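You operate a simulated robot arm through the tools that you are given. There is no shell and no other tool.

Carry out the task below with a simulated robot arm. There is one attempt and no reset: what you move stays moved.

Task
Put things in order on the top of the breakfast bar. At the end: two of the sugar cubes from the top of the breakfast bar are on top of the brown cocoa box; the teal cup stands on top of the green soap block; the silver shaker (marked "SAGE") from the top of the breakfast bar stands on top of the blue beaker; whatever was shut is shut again. Leave all else as you found it, and nothing knocked over.

It is judged by the outcome, as a careful person would: the job done as asked, and still so three seconds after it is handed in. It fails if anything else is knocked over, pushed out of place, dropped, spilled or broken.

Robot
A 5-joint arm with a two-finger parallel gripper, fixed in place. Base frame: the origin is at the foot of the arm, x ahead of it, y to its left, z up; the work surface is at about z = 0. Readings come in m, degrees, newtons and seconds.
With the tool pointing down near the work surface it reaches from about 0.26 to 0.6 m from the base axis. Its first joint turns from -66.0 to 66.0 degrees. The tool tilts only in the upright plane through the base axis and itself; it spins freely about its own axis. Payload 1.57 kg.
Tool frame: the origin (TCP) lies between the finger pads and is the grasp point; the fingertips stand 0.03 m ahead of it; z points along the fingers, y is the line along which they close. Largest opening 0.08 m; finger width 0.017, thickness 0.012; the body of the gripper, 0.04 by 0.082 m, starts 0.08 m behind the TCP.
Orientation is that of the tool frame in the base frame, as a unit quaternion [x, y, z, w]. With the fingers straight down and closing along the base's y, the tool's x points along the base's -x, its y along +y and its z along -z.

Tools
- The arm moves only by the tool nudge_tool. Its argument "series" is a list that holds one entry, the list of rows, each a list of 6 numbers: the shift along the tool's x, y, z in mm, then the turn, a rotation vector about the tool's x, y, z in degrees. In form: [[[dx, dy, dz, ax, ay, az], ...]]. A call has 1 to 20 rows; each row shifts and turns the commanded pose from where the row before left it, along the tool's axes as they then stand. "gripper" is the finger opening in mm, from 0 to 80, set as the call begins (left out, the last holds). A row lasts 0.2 s, in which the tool goes at most 0.05 m and 8.6 degrees; a call with a longer step from one row to the next is refused whole, and so is a gripper value outside its range. A pose out of reach is approached as far as the arm can. The call stops where the force on the tool passes 40 N (or 10 N more than at its start, if that is more) or the arm is blocked; 0.2 s more then pass. Each finger travels about 0.153 m/s and halts on what it meets, pressing with about 41 N; the grip force reading is that of the motor and also rises with nothing between the fingers. The clock runs only during rows and for 0.2 s after the last one: add rows that do not move to give the fingers time. It gives the time, the measured TCP pose, the force on the tool (base axes), the opening and the grip force at its end, in the units of the frame above (readings bear some noise), with the torque about the TCP (base axes, N m) and any sound that the robot's microphone picked up, and new pictures: "pictures" is both (left out), scene, wrist or none.
- Cameras (640 x 400 px; columns grow to the right, rows downward): "scene" is fixed at [0.0319, 0.3926, 0.5147]; the picture's right is [-0.80, -0.60, 0.00], its down [-0.39, 0.52, -0.76] and it looks along [0.45, -0.61, -0.65] (base axes); focal length 214 px, centre (320, 200). "wrist" rides on the gripper at [0.072, -0.007, -0.122] in the tool frame; the picture's right is [0.09, 1.00, 0.00], its down [-0.84, 0.08, -0.54] and it looks along [-0.54, 0.05, 0.84] (tool axes); focal length 238 px, centre (320, 200). There is no depth. A picture from a camera that has moved, and an enlarged one, comes with that camera's place and axes in the base frame and with its lens.
- zoom(camera, box): a new picture of the part [left, top, right, bottom] of that camera's present view, enlarged. It takes no simulated time.
- finish_job(): hands the job in; it is judged then, once.

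Nothing tells you positions but the pictures and the camera data. Unless the task says otherwise, let go and move clear before handing in.

The tools are called after "Emit:" as a command line: name --argument value ..., lists and objects as JSON in quotes. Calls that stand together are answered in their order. nudge_tool: Moves the arm, as the interface text tells. Its arguments: {"type":"object","properties":{"series":{"type":"array","items":{"type":"array","items":{"type":"array","items":{"type":"number"}}}},"gripper":{"type":"number"},"pictures":{"type":"string","enum":["both","scene","wrist","none"]}},"required":["series"]} The other tools are called the same way: zoom (camera, box) takes an enlarged picture of a part of a camera's view; finish_job () hands the job in.

At the start:

```text
t: 0.0
ee_pos: [0.3938, 0.0896, 0.3741]
tool_rot: [0.001, 1.0, 0.0, -0.001]
ft_force: [1.0, 0.4, 0.2]
moment: [0.02, -0.01, -0.03]
finger_gap: 0.08
grasp_force: 0.1
```

scene: 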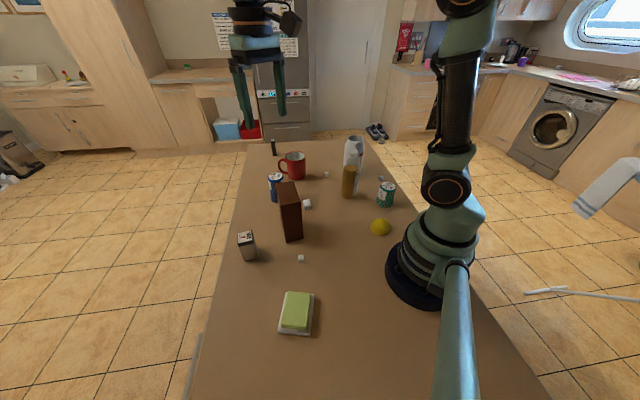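
wrist: 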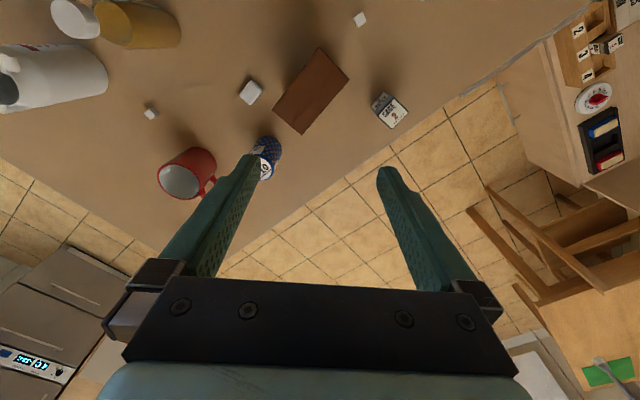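

I see a breakfast bar with a brown box, a small shaker, cups/cans, a green soap block and small white cubes. I'll enlarge the pictures first to identify each thing.

Emit:
zoom --camera "scene" --box '[220, 120, 420, 245]'

Emit:
zoom --camera "scene" --box '[210, 215, 410, 340]'

Emit:
zoom --camera "wrist" --box '[120, 0, 440, 200]'

Emit:
zoom --camera "wrist" --box '[0, 0, 200, 125]'

Emit:
zoom --camera "wrist" --box '[480, 0, 640, 200]'

```text
3.20 times, centred on (320, 182) of scene
camera zoom: at [0.0319, 0.3926, 0.5147], right [-0.8, -0.6, 0.0], down [-0.39, 0.52, -0.76], along [0.45, -0.61, -0.65], focal length 686 px, centre (320, 256)
```

zoom: 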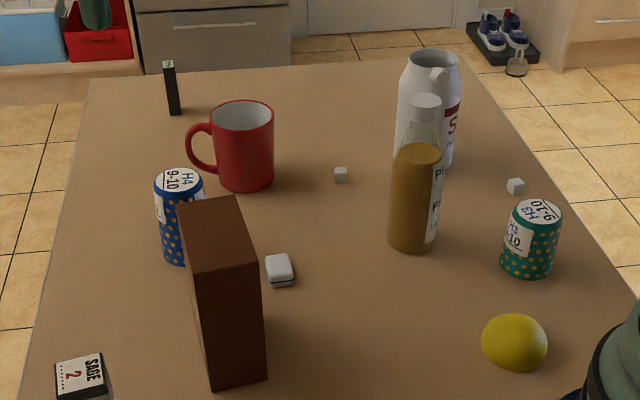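

```text
3.20 times, centred on (310, 278) of scene
camera zoom: at [0.0319, 0.3926, 0.5147], right [-0.8, -0.6, 0.0], down [-0.39, 0.52, -0.76], along [0.45, -0.61, -0.65], focal length 686 px, centre (352, -48)
```

zoom: 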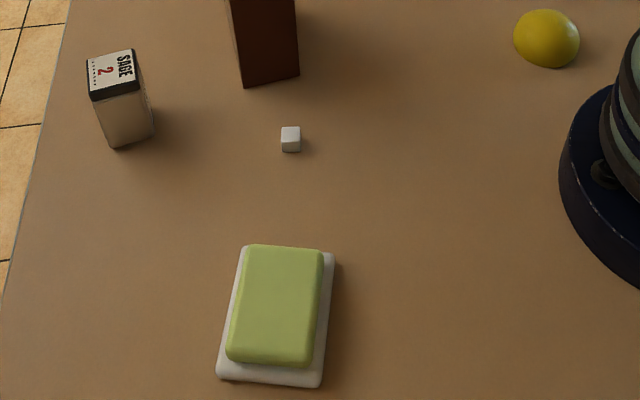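

```text
2.00 times, centred on (280, 100) of wrist
camera zoom: at [0.3221, 0.0827, 0.4972], right [-0.09, 1.0, 0.0], down [0.84, 0.08, 0.54], along [0.54, 0.05, -0.84], focal length 477 px, centre (400, 400)
```

zoom: 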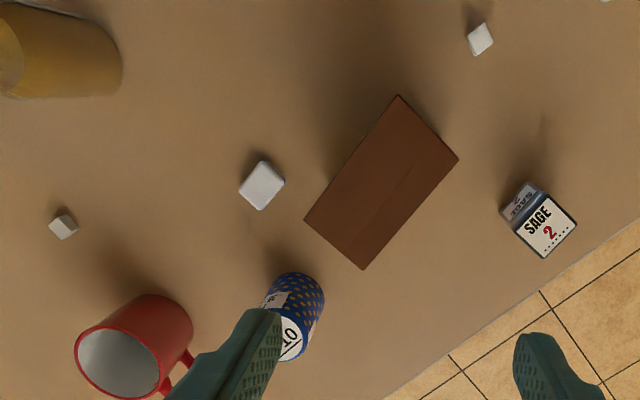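

```text
3.20 times, centred on (100, 62) of wrist
camera zoom: at [0.3221, 0.0827, 0.4972], right [-0.09, 1.0, 0.0], down [0.84, 0.08, 0.54], along [0.54, 0.05, -0.84], focal length 763 px, centre (1024, 640)
```

zoom: 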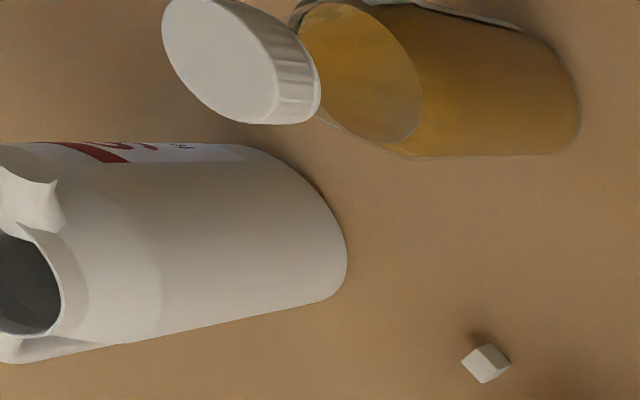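

```text
2.00 times, centred on (560, 100) of wrist
camera zoom: at [0.3221, 0.0827, 0.4972], right [-0.09, 1.0, 0.0], down [0.84, 0.08, 0.54], along [0.54, 0.05, -0.84], focal length 477 px, centre (-160, 400)
```

zoom: 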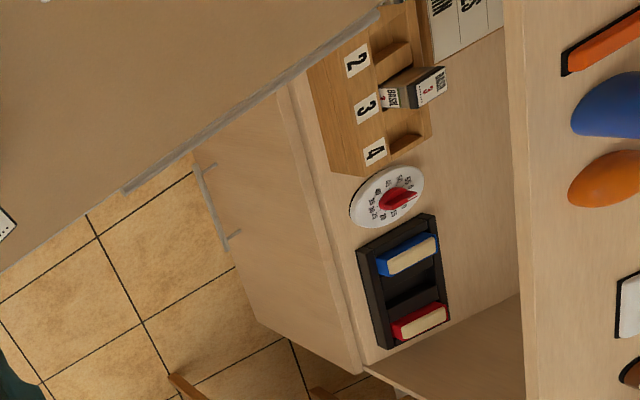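

The surface holds: cocoa box centre ≈(0.38, 0.07) with top ≈0.154 m; SAGE shaker ≈(0.41, 0.22); blue beaker ≈(0.53, −0.01); teal cup ≈(0.19, −0.23); soap ≈(0.19, 0.265); sugar cubes ≈(0.277, 0.148), (0.463, −0.238) and (0.265, −0.348). I move above the nearest cube first and look.

Emit:
nudge_tool --series '[[[39, 19.5, 0, 0, 0, 0], [39, 19.5, 0, 0, 0, 0], [39, 19, 0, 0, 0, 0], [0, 0, 40, 0, 0, 0], [0, 0, 40, 0, 0, 0], [0, 0, 40, 0, 0, 0], [0, 0, 40, 0, 0, 0], [0, 0, 0, 0, 0, 0]]]'

```text
t: 1.8
ee_pos: [0.2768, 0.1481, 0.2135]
tool_rot: [0.0, 1.0, 0.0, 0.0]
ft_force: [1.1, -0.4, 0.0]
moment: [0.04, 0.0, 0.0]
finger_gap: 0.0799
grasp_force: 0.1
camera wrist: at [0.2053, 0.1408, 0.3365], right [-0.09, 1.0, 0.0], down [0.84, 0.08, 0.54], along [0.54, 0.05, -0.84], focal length 238 px, centre (320, 200)
```

scene: 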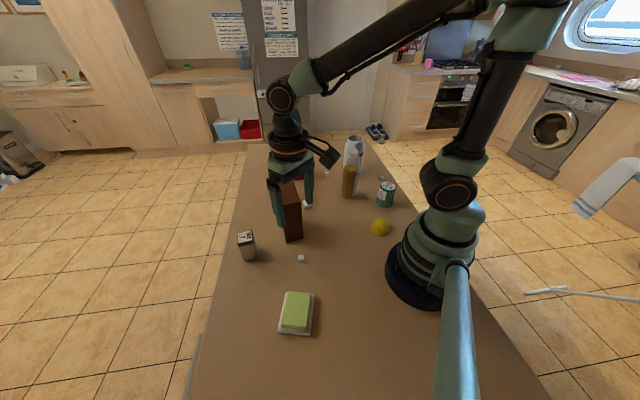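
wrist: 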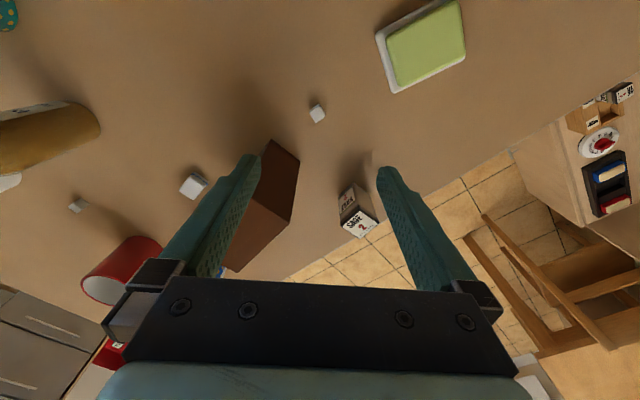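

The cube is now between the fingertips' line of sight, at about (0.280, 0.145). I enlarge to get its orientation and look at the soap and shaker too.

Emit:
zoom --camera "wrist" --box '[280, 80, 360, 140]'

Emit:
zoom --camera "wrist" --box '[360, 0, 480, 100]'

Emit:
zoom --camera "wrist" --box '[140, 140, 300, 280]'

Emit:
zoom --camera "scene" --box '[280, 240, 320, 280]'

```text
6.67 times, centred on (320, 110) of wrist
camera zoom: at [0.2053, 0.1408, 0.3365], right [-0.09, 1.0, 0.0], down [0.84, 0.08, 0.54], along [0.54, 0.05, -0.84], focal length 1589 px, centre (320, 800)
```

zoom: 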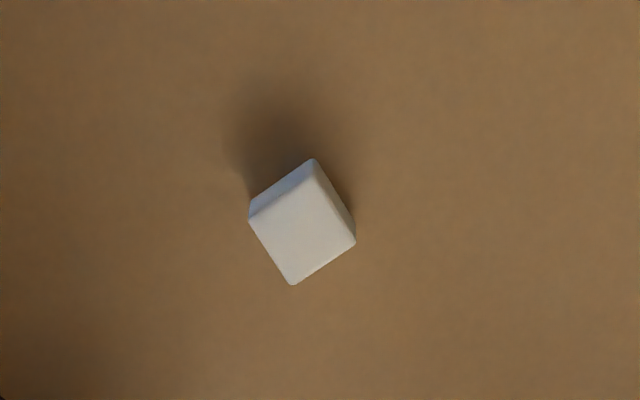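

```text
4.00 times, centred on (420, 50) of wrist
camera zoom: at [0.2053, 0.1408, 0.3365], right [-0.09, 1.0, 0.0], down [0.84, 0.08, 0.54], along [0.54, 0.05, -0.84], focal length 953 px, centre (-80, 800)
```

zoom: 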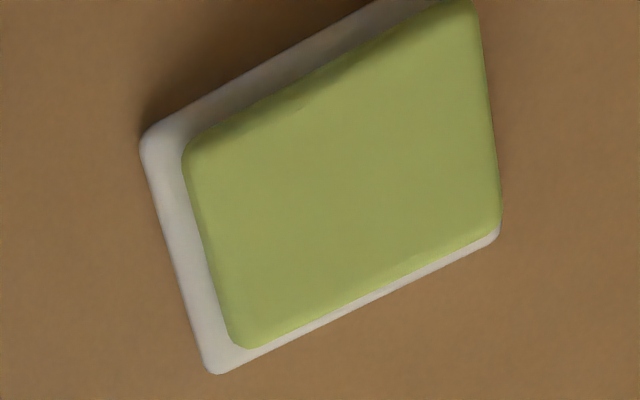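

```text
2.86 times, centred on (220, 210) of wrist
camera zoom: at [0.2053, 0.1408, 0.3365], right [-0.09, 1.0, 0.0], down [0.84, 0.08, 0.54], along [0.54, 0.05, -0.84], focal length 681 px, centre (606, 171)
```

zoom: 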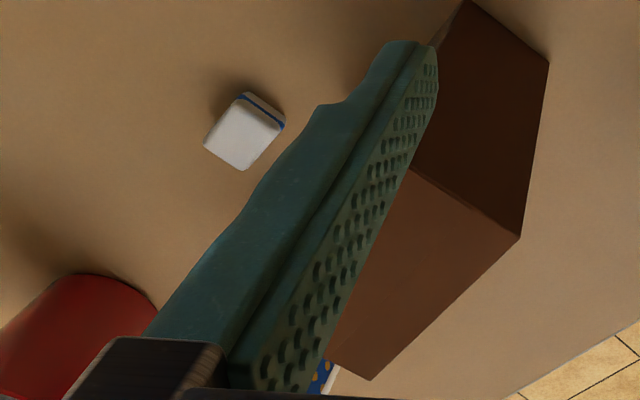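

```text
10.00 times, centred on (300, 260) of scene
camera zoom: at [0.0319, 0.3926, 0.5147], right [-0.8, -0.6, 0.0], down [-0.39, 0.52, -0.76], along [0.45, -0.61, -0.65], focal length 2145 px, centre (520, -400)
```

zoom: 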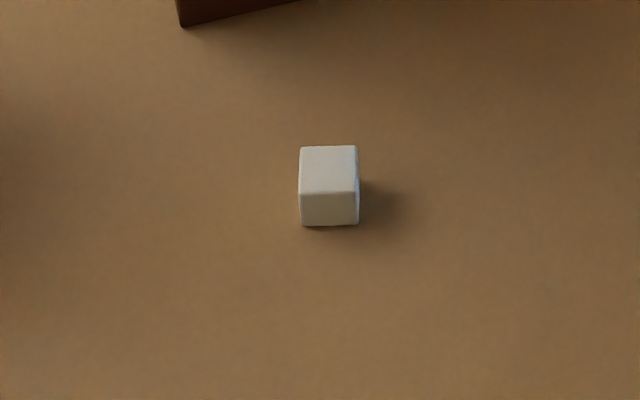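

The item near the box with a blue stripe is an eraser, not sugar, so I leave it. Cube A is about 15 mm, with edges at 39°/129°; I turn the tool 51°, centre over it and come part way down.

Emit:
nudge_tool --series '[[[-3.2, -3.4, 0, 0, 0, 8.5], [0, 0, 0, 0, 0, 8.5], [0, 0, 0, 0, 0, 8.5], [0, 0, 0, 0, 0, 8.5], [0, 0, 0, 0, 0, 8.5], [0, 0, 0, 0, 0, 8.5], [0, 0, 40, 0, 0, 0], [0, 0, 40, 0, 0, 0], [0, 0, 30, 0, 0, 0], [0, 0, 0, 0, 0, 0]]]' --gripper 40

```text
t: 4.0
ee_pos: [0.2793, 0.1444, 0.1048]
tool_rot: [0.43, 0.903, 0.0, 0.0]
ft_force: [-0.3, 0.1, -0.3]
moment: [0.02, -0.01, -0.01]
finger_gap: 0.0397
grasp_force: 0.1
camera wrist: at [0.2297, 0.1954, 0.2272], right [0.72, 0.7, 0.0], down [0.59, -0.6, 0.54], along [0.38, -0.39, -0.84], focal length 238 px, centre (320, 200)
```

scene: 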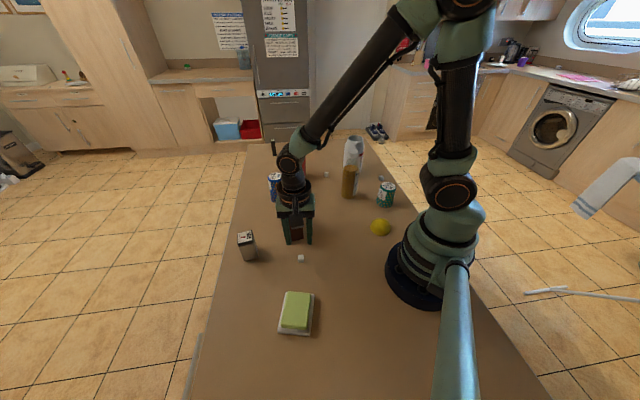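
wrist: 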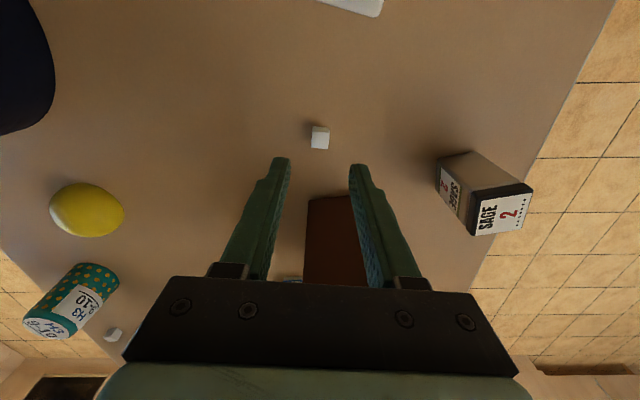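

The cube sits centred between the fingers, squared to them. I check alignment closely, then continue down.

Emit:
zoom --camera "wrist" --box '[270, 100, 370, 180]'

Emit:
zoom --camera "wrist" --box '[10, 150, 170, 350]'

Emit:
zoom --camera "wrist" --box '[420, 130, 550, 250]'

```text
5.00 times, centred on (320, 140) of wrist
camera zoom: at [0.2297, 0.1954, 0.2272], right [0.72, 0.7, 0.0], down [0.59, -0.6, 0.54], along [0.38, -0.39, -0.84], focal length 1192 px, centre (320, 500)
```

zoom: 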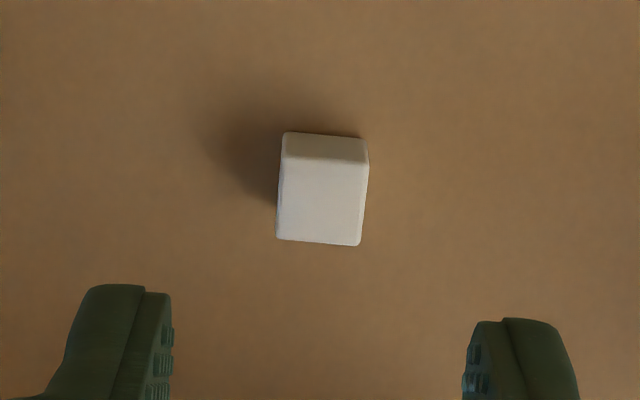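

```text
2.00 times, centred on (90, 250) of wrist
camera zoom: at [0.2297, 0.1954, 0.2272], right [0.72, 0.7, 0.0], down [0.59, -0.6, 0.54], along [0.38, -0.39, -0.84], focal length 477 px, centre (780, 100)
```

zoom: 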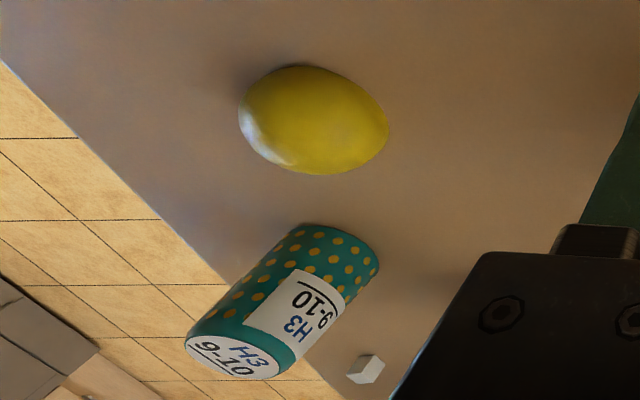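

```text
3.33 times, centred on (485, 190) of wrist
camera zoom: at [0.2297, 0.1954, 0.2272], right [0.72, 0.7, 0.0], down [0.59, -0.6, 0.54], along [0.38, -0.39, -0.84], focal length 794 px, centre (-230, 233)
```

zoom: 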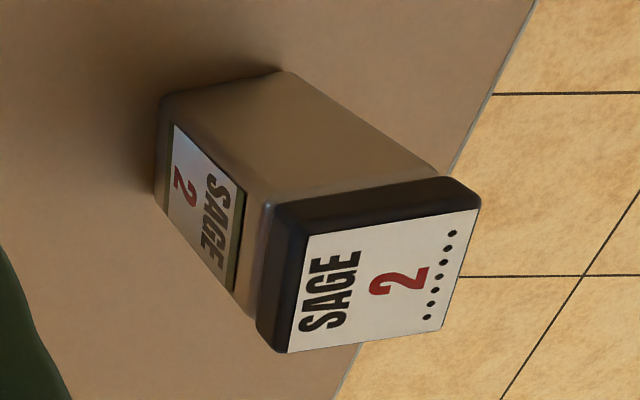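

Aligned well. Lowering to the cube and closing.

Emit:
nudge_tool --series '[[[0, 0, 30, 0, 0, 0], [0, 0, 25, 0, 0, 0], [0, 0, 14, 0, 0, 0], [0, 0, 0, 0, 0, 0]]]'

```text
t: 5.0
ee_pos: [0.28, 0.1455, 0.0358]
tool_rot: [0.431, 0.902, 0.0, 0.001]
ft_force: [0.4, 0.8, 0.1]
moment: [0.0, -0.03, 0.04]
finger_gap: 0.0401
grasp_force: 0.0
camera wrist: at [0.2297, 0.1959, 0.1581], right [0.72, 0.7, 0.0], down [0.59, -0.6, 0.54], along [0.38, -0.39, -0.84], focal length 238 px, centre (320, 200)
```

scene: 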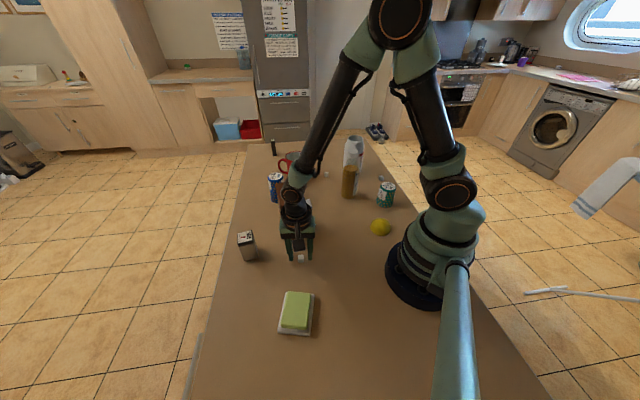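
wrist: 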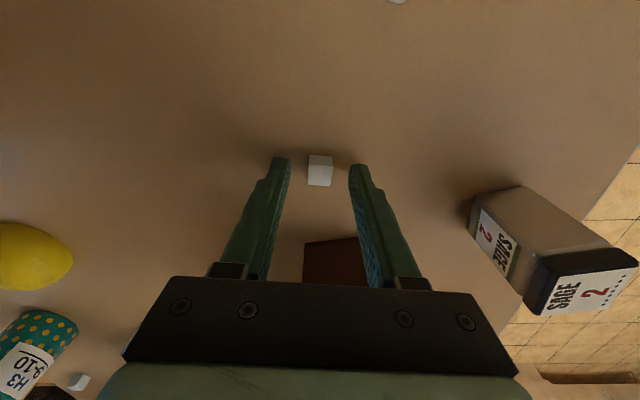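

Emit:
nudge_tool --series '[[[0, 0, 0, 0, 0, 0], [0, 0, 0, 0, 0, 0], [0, 0, 0, 0, 0, 0]]]' --gripper 10

```text
t: 5.8
ee_pos: [0.2798, 0.145, 0.0364]
tool_rot: [0.43, 0.903, 0.0, 0.0]
ft_force: [0.2, 0.1, 1.0]
moment: [-0.02, -0.05, -0.01]
finger_gap: 0.0115
grasp_force: 29.0
camera wrist: at [0.2298, 0.1959, 0.1583], right [0.72, 0.7, 0.0], down [0.59, -0.6, 0.54], along [0.38, -0.39, -0.84], focal length 238 px, centre (320, 200)
```

scene: 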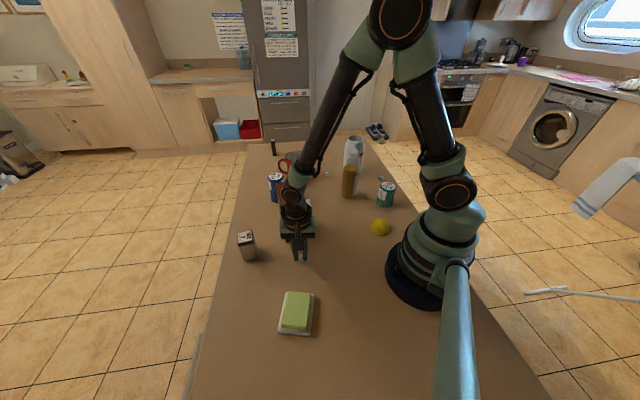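
wrist: 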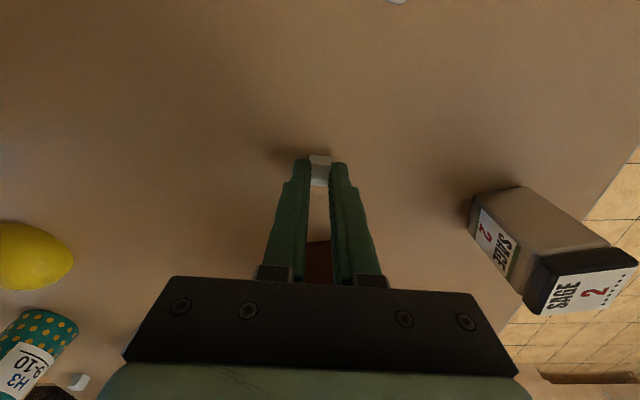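

Emit:
nudge_tool --series '[[[0, 0, -20, 0, 0, 0], [0, 0, -40, 0, 0, 0], [0, 0, -45, 0, 0, 0], [0, 0, -45, 0, 0, 0], [0, 0, -45, 0, 0, 0], [0, 0, 0, 0, 0, 0]]]'

Emit:
zoom --camera "wrist" --box '[240, 120, 400, 300]'

```text
t: 7.2
ee_pos: [0.2796, 0.1453, 0.2316]
tool_rot: [0.43, 0.903, 0.0, 0.0]
ft_force: [0.1, -0.2, 0.3]
moment: [-0.04, 0.0, -0.01]
finger_gap: 0.0118
grasp_force: 29.4
camera wrist: at [0.2301, 0.1958, 0.3541], right [0.72, 0.7, 0.0], down [0.59, -0.6, 0.54], along [0.38, -0.39, -0.84], focal length 238 px, centre (320, 200)
```

scene: 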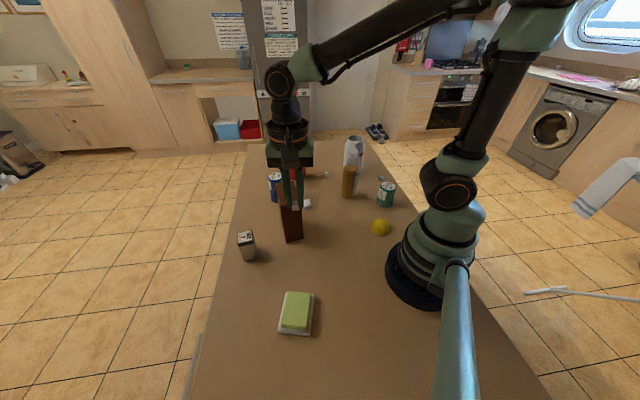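
wrist: 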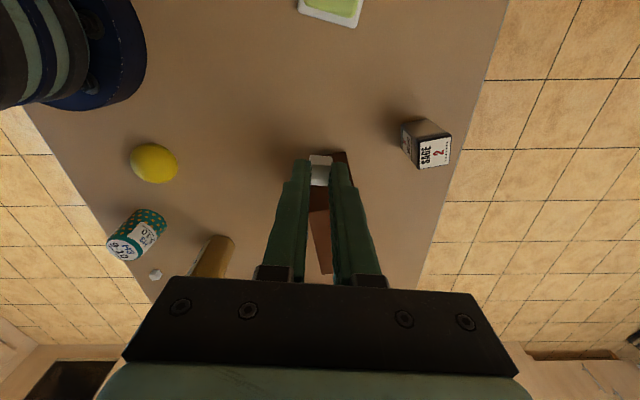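

```text
2.22 times, centred on (320, 210) of wrist
camera zoom: at [0.2301, 0.1958, 0.3541], right [0.72, 0.7, 0.0], down [0.59, -0.6, 0.54], along [0.38, -0.39, -0.84], focal length 530 px, centre (320, 178)
```

zoom: 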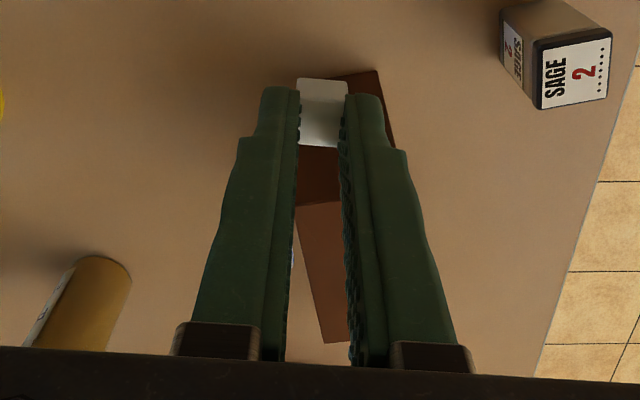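

Cube A is held. I square the tool to the box and carry the cube along the box's long axis to hang over its near half.

Emit:
nudge_tool --series '[[[0, 0, 0, 0, 0, -7.5], [0, 0, 0, 0, 0, -7.5], [-33, 0, 0, 0, 0, 0], [-33, 0, 0, 0, 0, 0], [-33, 0, 0, 0, 0, 0], [0, 0, 10, 0, 0, 0], [0, 0, 0, 0, 0, 0]]]'

Emit:
zoom --camera "wrist" --box '[240, 120, 400, 300]'

Emit:
zoom --camera "scene" --box '[240, 140, 360, 250]'

```text
t: 8.8
ee_pos: [0.3597, 0.0857, 0.2214]
tool_rot: [0.309, 0.951, 0.0, -0.001]
ft_force: [0.4, 0.8, 0.7]
moment: [-0.02, -0.04, -0.02]
finger_gap: 0.0118
grasp_force: 29.4
camera wrist: at [0.2986, 0.1221, 0.3434], right [0.51, 0.86, 0.0], down [0.72, -0.43, 0.54], along [0.47, -0.28, -0.84], focal length 238 px, centre (320, 200)
```

scene: 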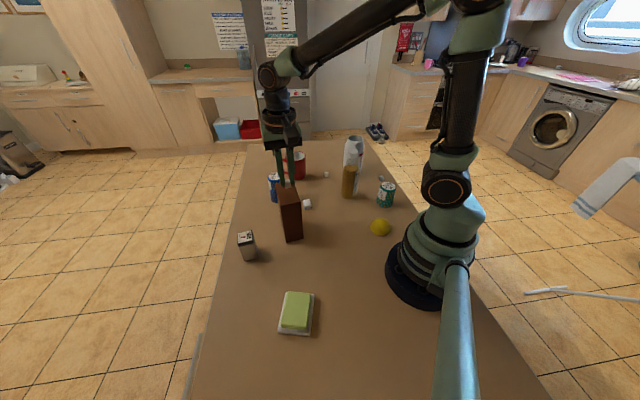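
wrist: 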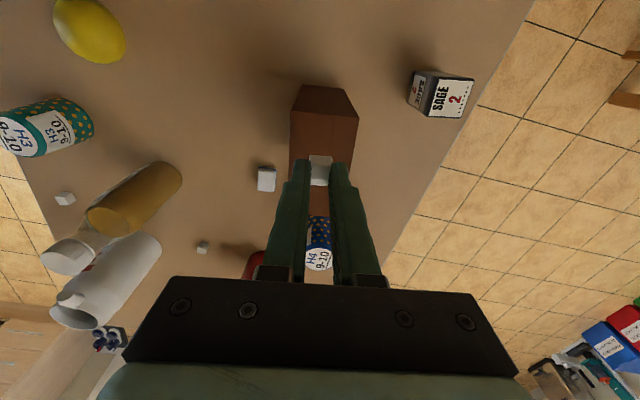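

```text
2.22 times, centred on (320, 210) of wrist
camera zoom: at [0.2986, 0.1221, 0.3434], right [0.51, 0.86, 0.0], down [0.72, -0.43, 0.54], along [0.47, -0.28, -0.84], focal length 530 px, centre (320, 178)
```

zoom: 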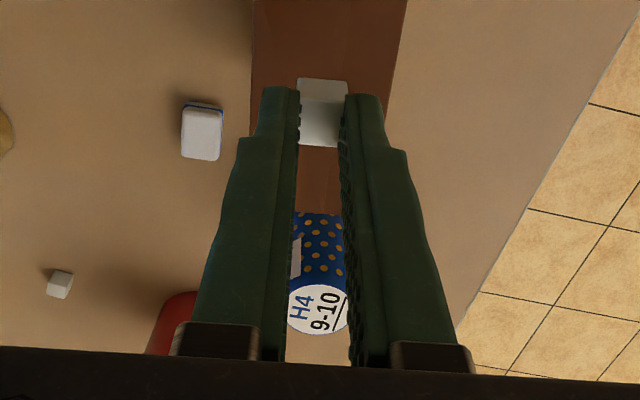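

```text
3.64 times, centred on (300, 195) of scene
camera zoom: at [0.0319, 0.3926, 0.5147], right [-0.8, -0.6, 0.0], down [-0.39, 0.52, -0.76], along [0.45, -0.61, -0.65], focal length 780 px, centre (393, 218)
```

zoom: 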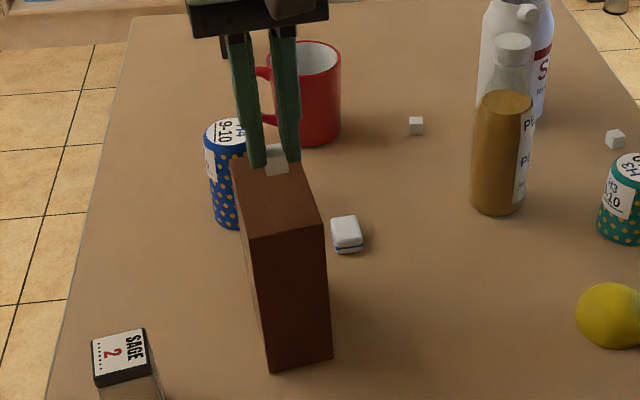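

The cube is over the near half of the box top, centred across it. I lower gently, checking the force.

Emit:
nudge_tool --series '[[[0, 0, 12, 0, 0, 0], [0, 0, 10, 0, 0, 0], [0, 0, 3, 0, 0, 0], [0, 0, 0, 0, 0, 0]]]' --pictures "scene"

Emit:
zoom --camera "scene" --box '[265, 165, 325, 205]'

```text
t: 9.8
ee_pos: [0.3596, 0.0864, 0.196]
tool_rot: [0.309, 0.951, 0.0, 0.001]
ft_force: [-0.2, 0.4, 0.9]
moment: [-0.01, 0.01, -0.02]
finger_gap: 0.0117
grasp_force: 28.8
```

scene: 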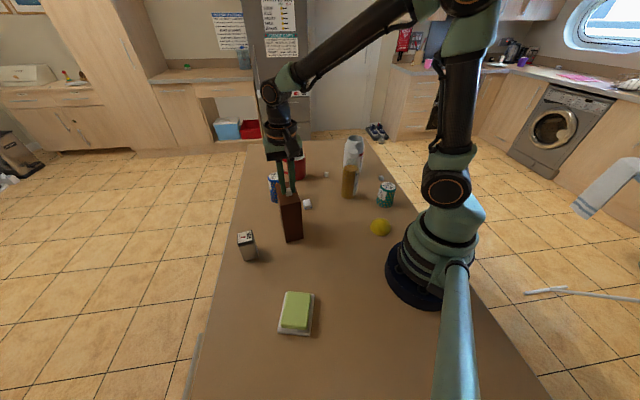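

```text
10.00 times, centred on (295, 185) of scene
camera zoom: at [0.0319, 0.3926, 0.5147], right [-0.8, -0.6, 0.0], down [-0.39, 0.52, -0.76], along [0.45, -0.61, -0.65], focal length 2145 px, centre (570, 350)
```

zoom: 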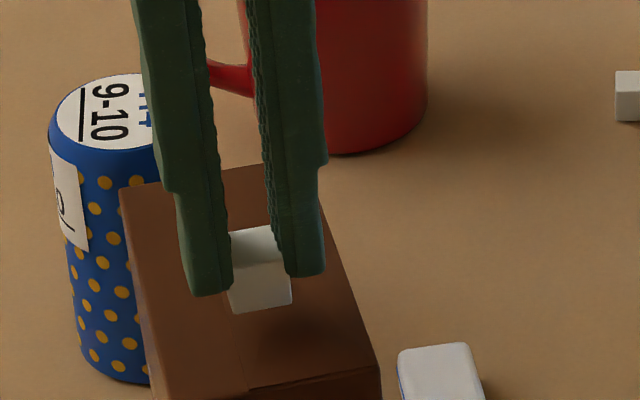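

Emit:
nudge_tool --series '[[[0, 0, 3, 0, 0, 0], [0, 0, 0, 0, 0, 0]]]' --pictures "none"

Emit:
zoom --camera "scene" --box '[265, 165, 325, 205]'

```text
t: 10.4
ee_pos: [0.3592, 0.0868, 0.1926]
tool_rot: [0.309, 0.951, 0.0, 0.0]
ft_force: [0.5, 0.7, -0.6]
moment: [0.02, 0.01, 0.01]
finger_gap: 0.0117
grasp_force: 29.1
```

```text
10.00 times, centred on (295, 185) of scene
camera zoom: at [0.0319, 0.3926, 0.5147], right [-0.8, -0.6, 0.0], down [-0.39, 0.52, -0.76], along [0.45, -0.61, -0.65], focal length 2145 px, centre (570, 350)
```

zoom: 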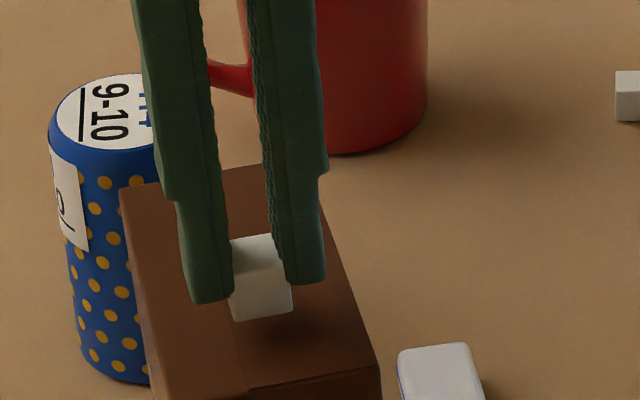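

Emit:
nudge_tool --series '[[[0, 0, 2.5, 0, 0, 0], [0, 0, 0, 0, 0, 0]]]' --pictures "none"

Emit:
zoom --camera "scene" --box '[265, 165, 325, 205]'

```text
t: 11.0
ee_pos: [0.3603, 0.0862, 0.1895]
tool_rot: [0.309, 0.951, 0.0, 0.0]
ft_force: [-0.1, -0.3, -0.1]
moment: [0.0, -0.01, 0.0]
finger_gap: 0.0114
grasp_force: 28.6
```

```text
10.00 times, centred on (295, 185) of scene
camera zoom: at [0.0319, 0.3926, 0.5147], right [-0.8, -0.6, 0.0], down [-0.39, 0.52, -0.76], along [0.45, -0.61, -0.65], focal length 2145 px, centre (570, 350)
```

zoom: 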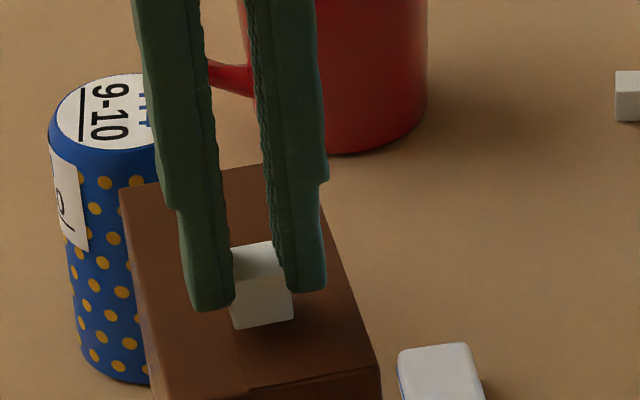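

Emit:
nudge_tool --series '[[[0, 0, 2, 0, 0, 0], [0, 0, 0, 0, 0, 0]]]' --pictures "none"

Emit:
zoom --camera "scene" --box '[265, 165, 325, 205]'

```text
t: 11.6
ee_pos: [0.3603, 0.0875, 0.187]
tool_rot: [0.308, 0.951, 0.0, 0.0]
ft_force: [-0.3, 0.1, 0.2]
moment: [0.03, 0.01, 0.01]
finger_gap: 0.0116
grasp_force: 28.9
```

```text
10.00 times, centred on (295, 185) of scene
camera zoom: at [0.0319, 0.3926, 0.5147], right [-0.8, -0.6, 0.0], down [-0.39, 0.52, -0.76], along [0.45, -0.61, -0.65], focal length 2145 px, centre (570, 350)
```

zoom: 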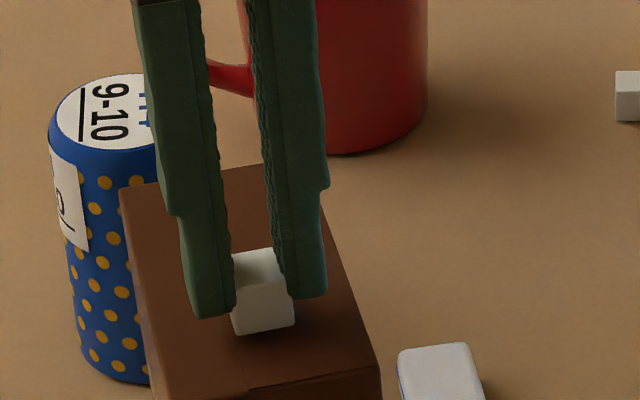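

Emit:
nudge_tool --series '[[[0, 0, 1.5, 0, 0, 0], [0, 0, 0, 0, 0, 0]]]' --pictures "none"

Emit:
zoom --camera "scene" --box '[265, 165, 325, 205]'

```text
t: 12.2
ee_pos: [0.3601, 0.0861, 0.1872]
tool_rot: [0.309, 0.951, 0.0, 0.0]
ft_force: [0.2, 0.9, -0.9]
moment: [0.0, -0.02, 0.02]
finger_gap: 0.0118
grasp_force: 28.8
```

```text
10.00 times, centred on (295, 185) of scene
camera zoom: at [0.0319, 0.3926, 0.5147], right [-0.8, -0.6, 0.0], down [-0.39, 0.52, -0.76], along [0.45, -0.61, -0.65], focal length 2145 px, centre (570, 350)
```

zoom: 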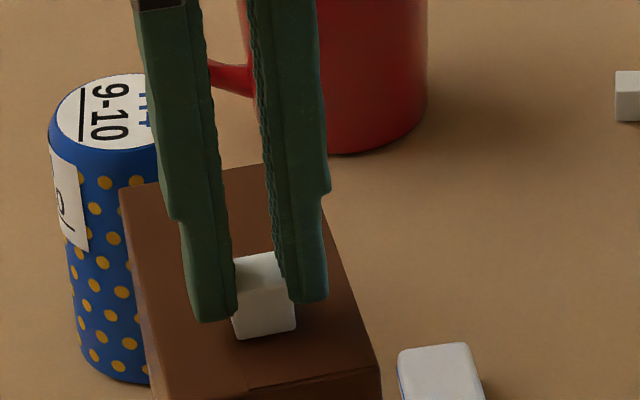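

Emit:
nudge_tool --series '[[[0, 0, 1.5, 0, 0, 0], [0, 0, 0, 0, 0, 0]]]' --pictures "none"

Emit:
zoom --camera "scene" --box '[265, 165, 325, 205]'

```text
t: 12.8
ee_pos: [0.3598, 0.0865, 0.1857]
tool_rot: [0.309, 0.951, 0.0, 0.0]
ft_force: [0.6, -0.6, 1.7]
moment: [0.0, 0.0, -0.01]
finger_gap: 0.0116
grasp_force: 28.9
```

```text
10.00 times, centred on (295, 185) of scene
camera zoom: at [0.0319, 0.3926, 0.5147], right [-0.8, -0.6, 0.0], down [-0.39, 0.52, -0.76], along [0.45, -0.61, -0.65], focal length 2145 px, centre (570, 350)
```

zoom: 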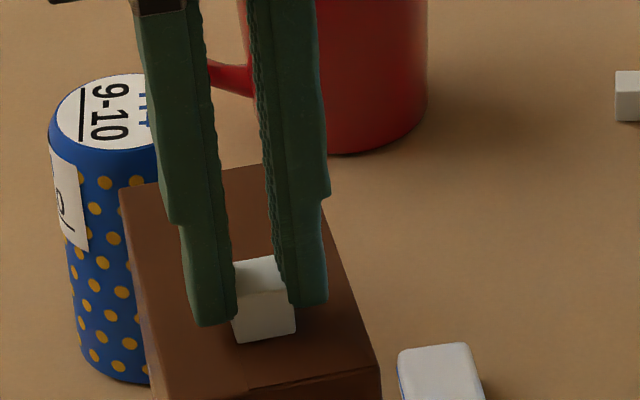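

Emit:
nudge_tool --series '[[[0, 0, 1, 0, 0, 0], [0, 0, 0, 0, 0, 0]]]' --pictures "none"

Emit:
zoom --camera "scene" --box '[265, 165, 325, 205]'

```text
t: 13.4
ee_pos: [0.3611, 0.0861, 0.185]
tool_rot: [0.309, 0.951, 0.002, 0.001]
ft_force: [-2.0, 0.6, 8.6]
moment: [0.01, 0.05, -0.01]
finger_gap: 0.0114
grasp_force: 28.9
```

```text
10.00 times, centred on (295, 185) of scene
camera zoom: at [0.0319, 0.3926, 0.5147], right [-0.8, -0.6, 0.0], down [-0.39, 0.52, -0.76], along [0.45, -0.61, -0.65], focal length 2145 px, centre (570, 350)
```

zoom: 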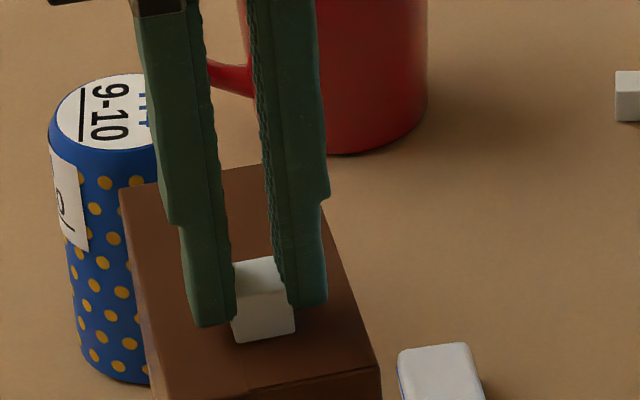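

Contact with the box top (8.6 N). I ease off slightly, open the fingers and rise.

Emit:
nudge_tool --series '[[[0, 0, -0.8, 0, 0, 0], [0, 0, 0, 0, 0, 0]]]' --pictures "none"

Emit:
nudge_tool --series '[[[0, 0, 0, 0, 0, 0], [0, 0, 0, 0, 0, 0]]]' --gripper 30 --pictures "none"

Emit:
nudge_tool --series '[[[0, 0, -15, 0, 0, 0], [0, 0, -40, 0, 0, 0], [0, 0, -40, 0, 0, 0], [0, 0, 0, 0, 0, 0]]]'

Emit:
zoom --camera "scene" --box '[240, 140, 360, 250]'

Emit:
zoom --camera "wrist" --box '[240, 80, 400, 240]'

```text
t: 14.0
ee_pos: [0.3608, 0.0858, 0.1852]
tool_rot: [0.309, 0.951, -0.001, 0.001]
ft_force: [0.4, 0.3, 3.9]
moment: [0.02, -0.06, 0.02]
finger_gap: 0.0117
grasp_force: 28.9
```

```text
t: 14.6
ee_pos: [0.3599, 0.0861, 0.1855]
tool_rot: [0.309, 0.951, 0.0, 0.0]
ft_force: [-0.9, -0.3, 0.1]
moment: [-0.01, 0.01, -0.01]
finger_gap: 0.0302
grasp_force: 0.1
```

```text
t: 15.6
ee_pos: [0.3589, 0.0869, 0.2806]
tool_rot: [0.309, 0.951, 0.0, 0.0]
ft_force: [0.8, 0.8, -0.7]
moment: [0.0, 0.03, 0.03]
finger_gap: 0.0299
grasp_force: 0.1
camera wrist: at [0.2979, 0.1229, 0.4034], right [0.51, 0.86, 0.0], down [0.72, -0.43, 0.54], along [0.47, -0.28, -0.84], focal length 238 px, centre (320, 200)
```

scene: 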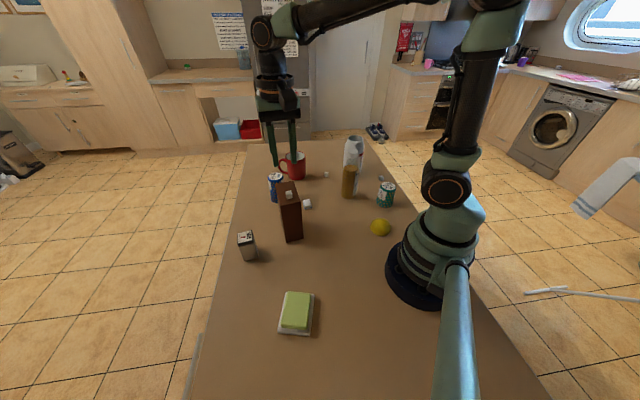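
wrist: 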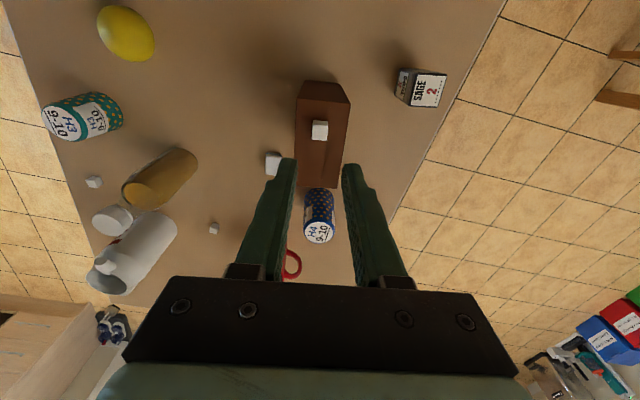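

```text
3.64 times, centred on (300, 195) of scene
camera zoom: at [0.0319, 0.3926, 0.5147], right [-0.8, -0.6, 0.0], down [-0.39, 0.52, -0.76], along [0.45, -0.61, -0.65], focal length 780 px, centre (393, 218)
```

zoom: 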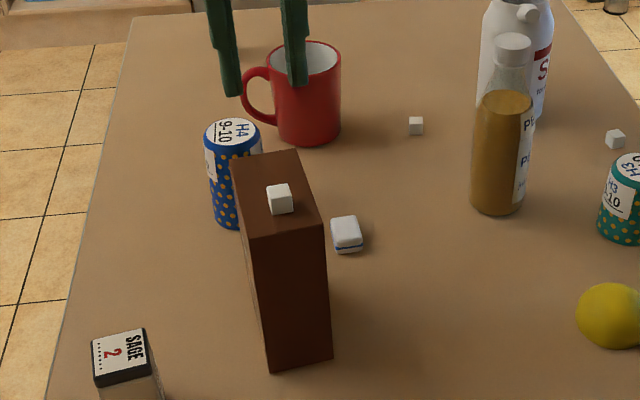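

```text
2.50 times, centred on (320, 160) of wrist
camera zoom: at [0.2979, 0.1229, 0.4034], right [0.51, 0.86, 0.0], down [0.72, -0.43, 0.54], along [0.47, -0.28, -0.84], focal length 596 px, centre (320, 300)
```

zoom: 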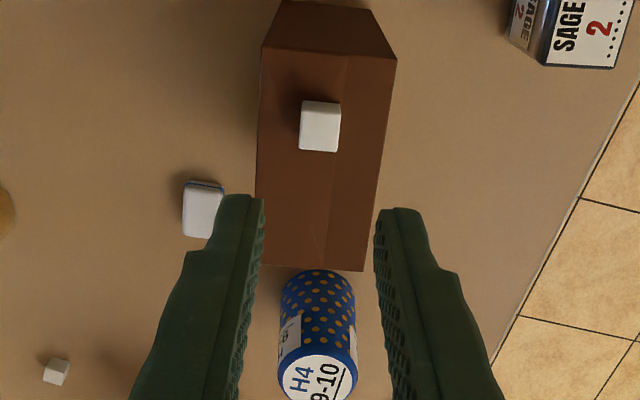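

Cube A now rests on the box. Next I fly high over to cube B near (0.463, −0.240).

Emit:
nudge_tool --series '[[[-34.5, -25.4, 0, 0, 0, 0], [-34.5, -25.4, 0, 0, 0, 0], [-34.5, -25.4, 0, 0, 0, 0], [-34.5, -25.4, 0, 0, 0, 0], [-34.5, -25.4, 0, 0, 0, 0], [-34.5, -25.4, 0, 0, 0, 0], [-34.5, -25.4, 0, 0, 0, 0], [-34.5, -25.4, 0, 0, 0, 0], [0, 0, 0, 0, 0, 0]]]'

Emit:
zoom --camera "wrist" --box '[240, 60, 400, 200]'

```text
t: 17.6
ee_pos: [0.4632, -0.2421, 0.2796]
tool_rot: [0.309, 0.951, -0.001, -0.001]
ft_force: [-0.3, -0.3, 0.0]
moment: [0.0, -0.04, -0.02]
finger_gap: 0.03
grasp_force: 0.1
camera wrist: at [0.4023, -0.2049, 0.4026], right [0.51, 0.86, 0.0], down [0.72, -0.43, 0.54], along [0.47, -0.28, -0.84], focal length 238 px, centre (320, 200)
```

scene: 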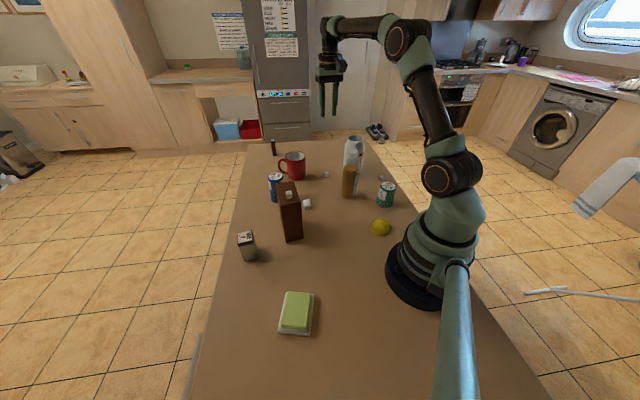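
wrist: 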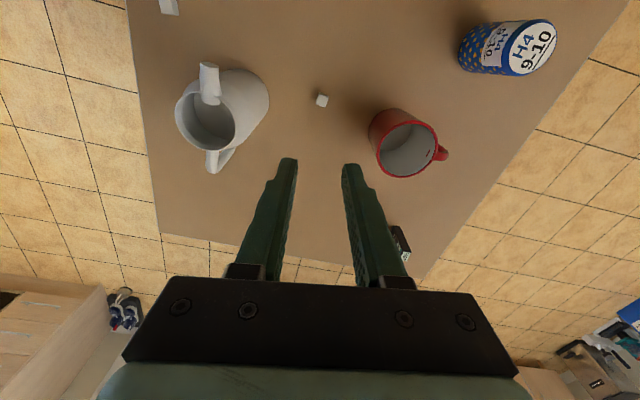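

```text
2.86 times, centred on (320, 130) of wrist
camera zoom: at [0.4023, -0.2049, 0.4026], right [0.51, 0.86, 0.0], down [0.72, -0.43, 0.54], along [0.47, -0.28, -0.84], focal length 681 px, centre (320, 400)
```

zoom: 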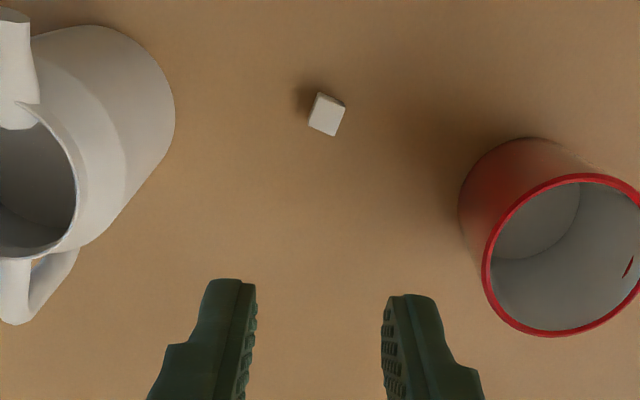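

Cube B is at about (0.467, −0.239) with edges at 36°/126°. I turn 18° (keeping the camera clear of bottle and jug), centre and come part way down.

Emit:
nudge_tool --series '[[[-1.9, 3.4, 0, 0, 0, 6], [0, 0, 0, 0, 0, 6], [0, 0, 0, 0, 0, 6], [0, 0, 40, 0, 0, 0], [0, 0, 40, 0, 0, 0], [0, 0, 40, 0, 0, 0], [0, 0, 40, 0, 0, 0], [0, 0, 0, 0, 0, 0]]]'

Emit:
zoom --camera "wrist" --box '[260, 90, 380, 190]'

```text
t: 19.4
ee_pos: [0.4672, -0.2387, 0.1202]
tool_rot: [0.453, 0.891, 0.001, 0.0]
ft_force: [-0.3, 0.1, 0.1]
moment: [-0.03, -0.02, -0.03]
finger_gap: 0.0303
grasp_force: 0.1
camera wrist: at [0.4205, -0.1848, 0.2419], right [0.75, 0.66, 0.0], down [0.55, -0.63, 0.54], along [0.36, -0.41, -0.84], focal length 238 px, centre (320, 200)
```

scene: 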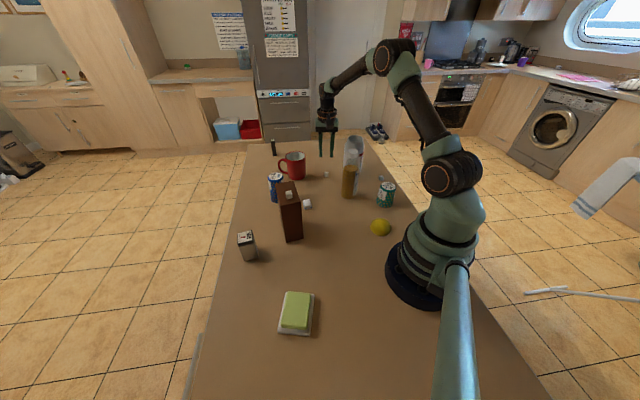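
wrist: 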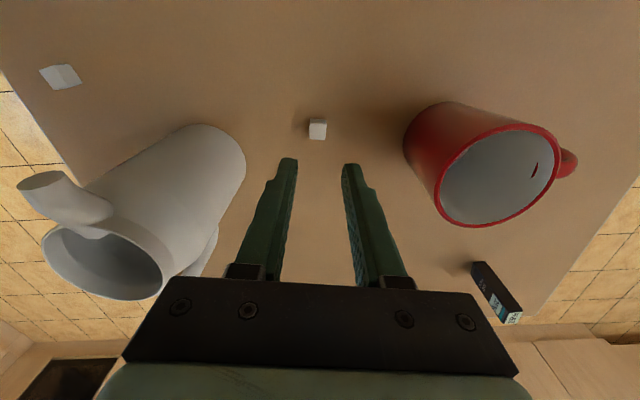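

```text
4.00 times, centred on (320, 140) of wrist
camera zoom: at [0.4205, -0.1848, 0.2419], right [0.75, 0.66, 0.0], down [0.55, -0.63, 0.54], along [0.36, -0.41, -0.84], focal length 953 px, centre (320, 440)
```

zoom: 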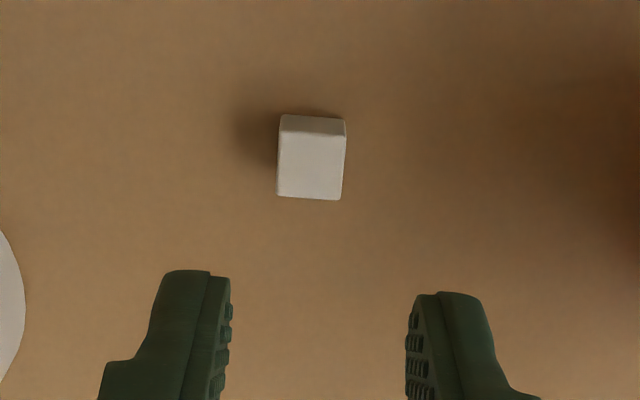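

Emit:
nudge_tool --series '[[[1, -1, 30, 0, 0, 0], [0, 0, 30, 0, 0, 0], [0, 0, 25, 0, 0, 0], [0, 0, 0, 0, 0, 0]]]'

Emit:
zoom --camera "wrist" --box '[260, 120, 380, 220]'

```text
t: 20.4
ee_pos: [0.4656, -0.2383, 0.0351]
tool_rot: [0.454, 0.891, 0.0, 0.0]
ft_force: [-0.2, 0.3, 0.1]
moment: [0.0, 0.01, 0.03]
finger_gap: 0.0301
grasp_force: 0.0
camera wrist: at [0.4187, -0.1848, 0.1568], right [0.75, 0.66, 0.0], down [0.55, -0.63, 0.54], along [0.36, -0.41, -0.84], focal length 238 px, centre (320, 200)
```

scene: 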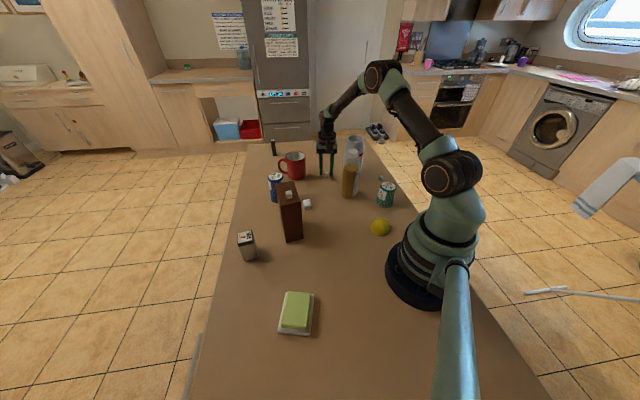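
wrist: 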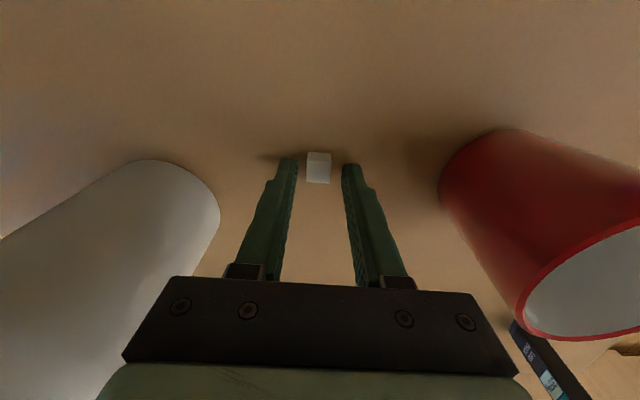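

```text
4.00 times, centred on (320, 170) of wrist
camera zoom: at [0.4187, -0.1848, 0.1568], right [0.75, 0.66, 0.0], down [0.55, -0.63, 0.54], along [0.36, -0.41, -0.84], focal length 953 px, centre (320, 320)
```

zoom: 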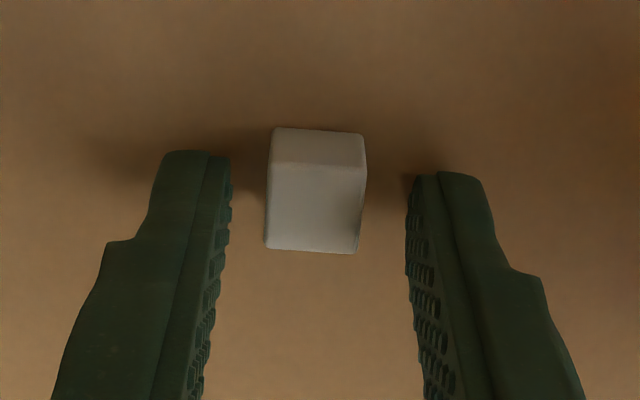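

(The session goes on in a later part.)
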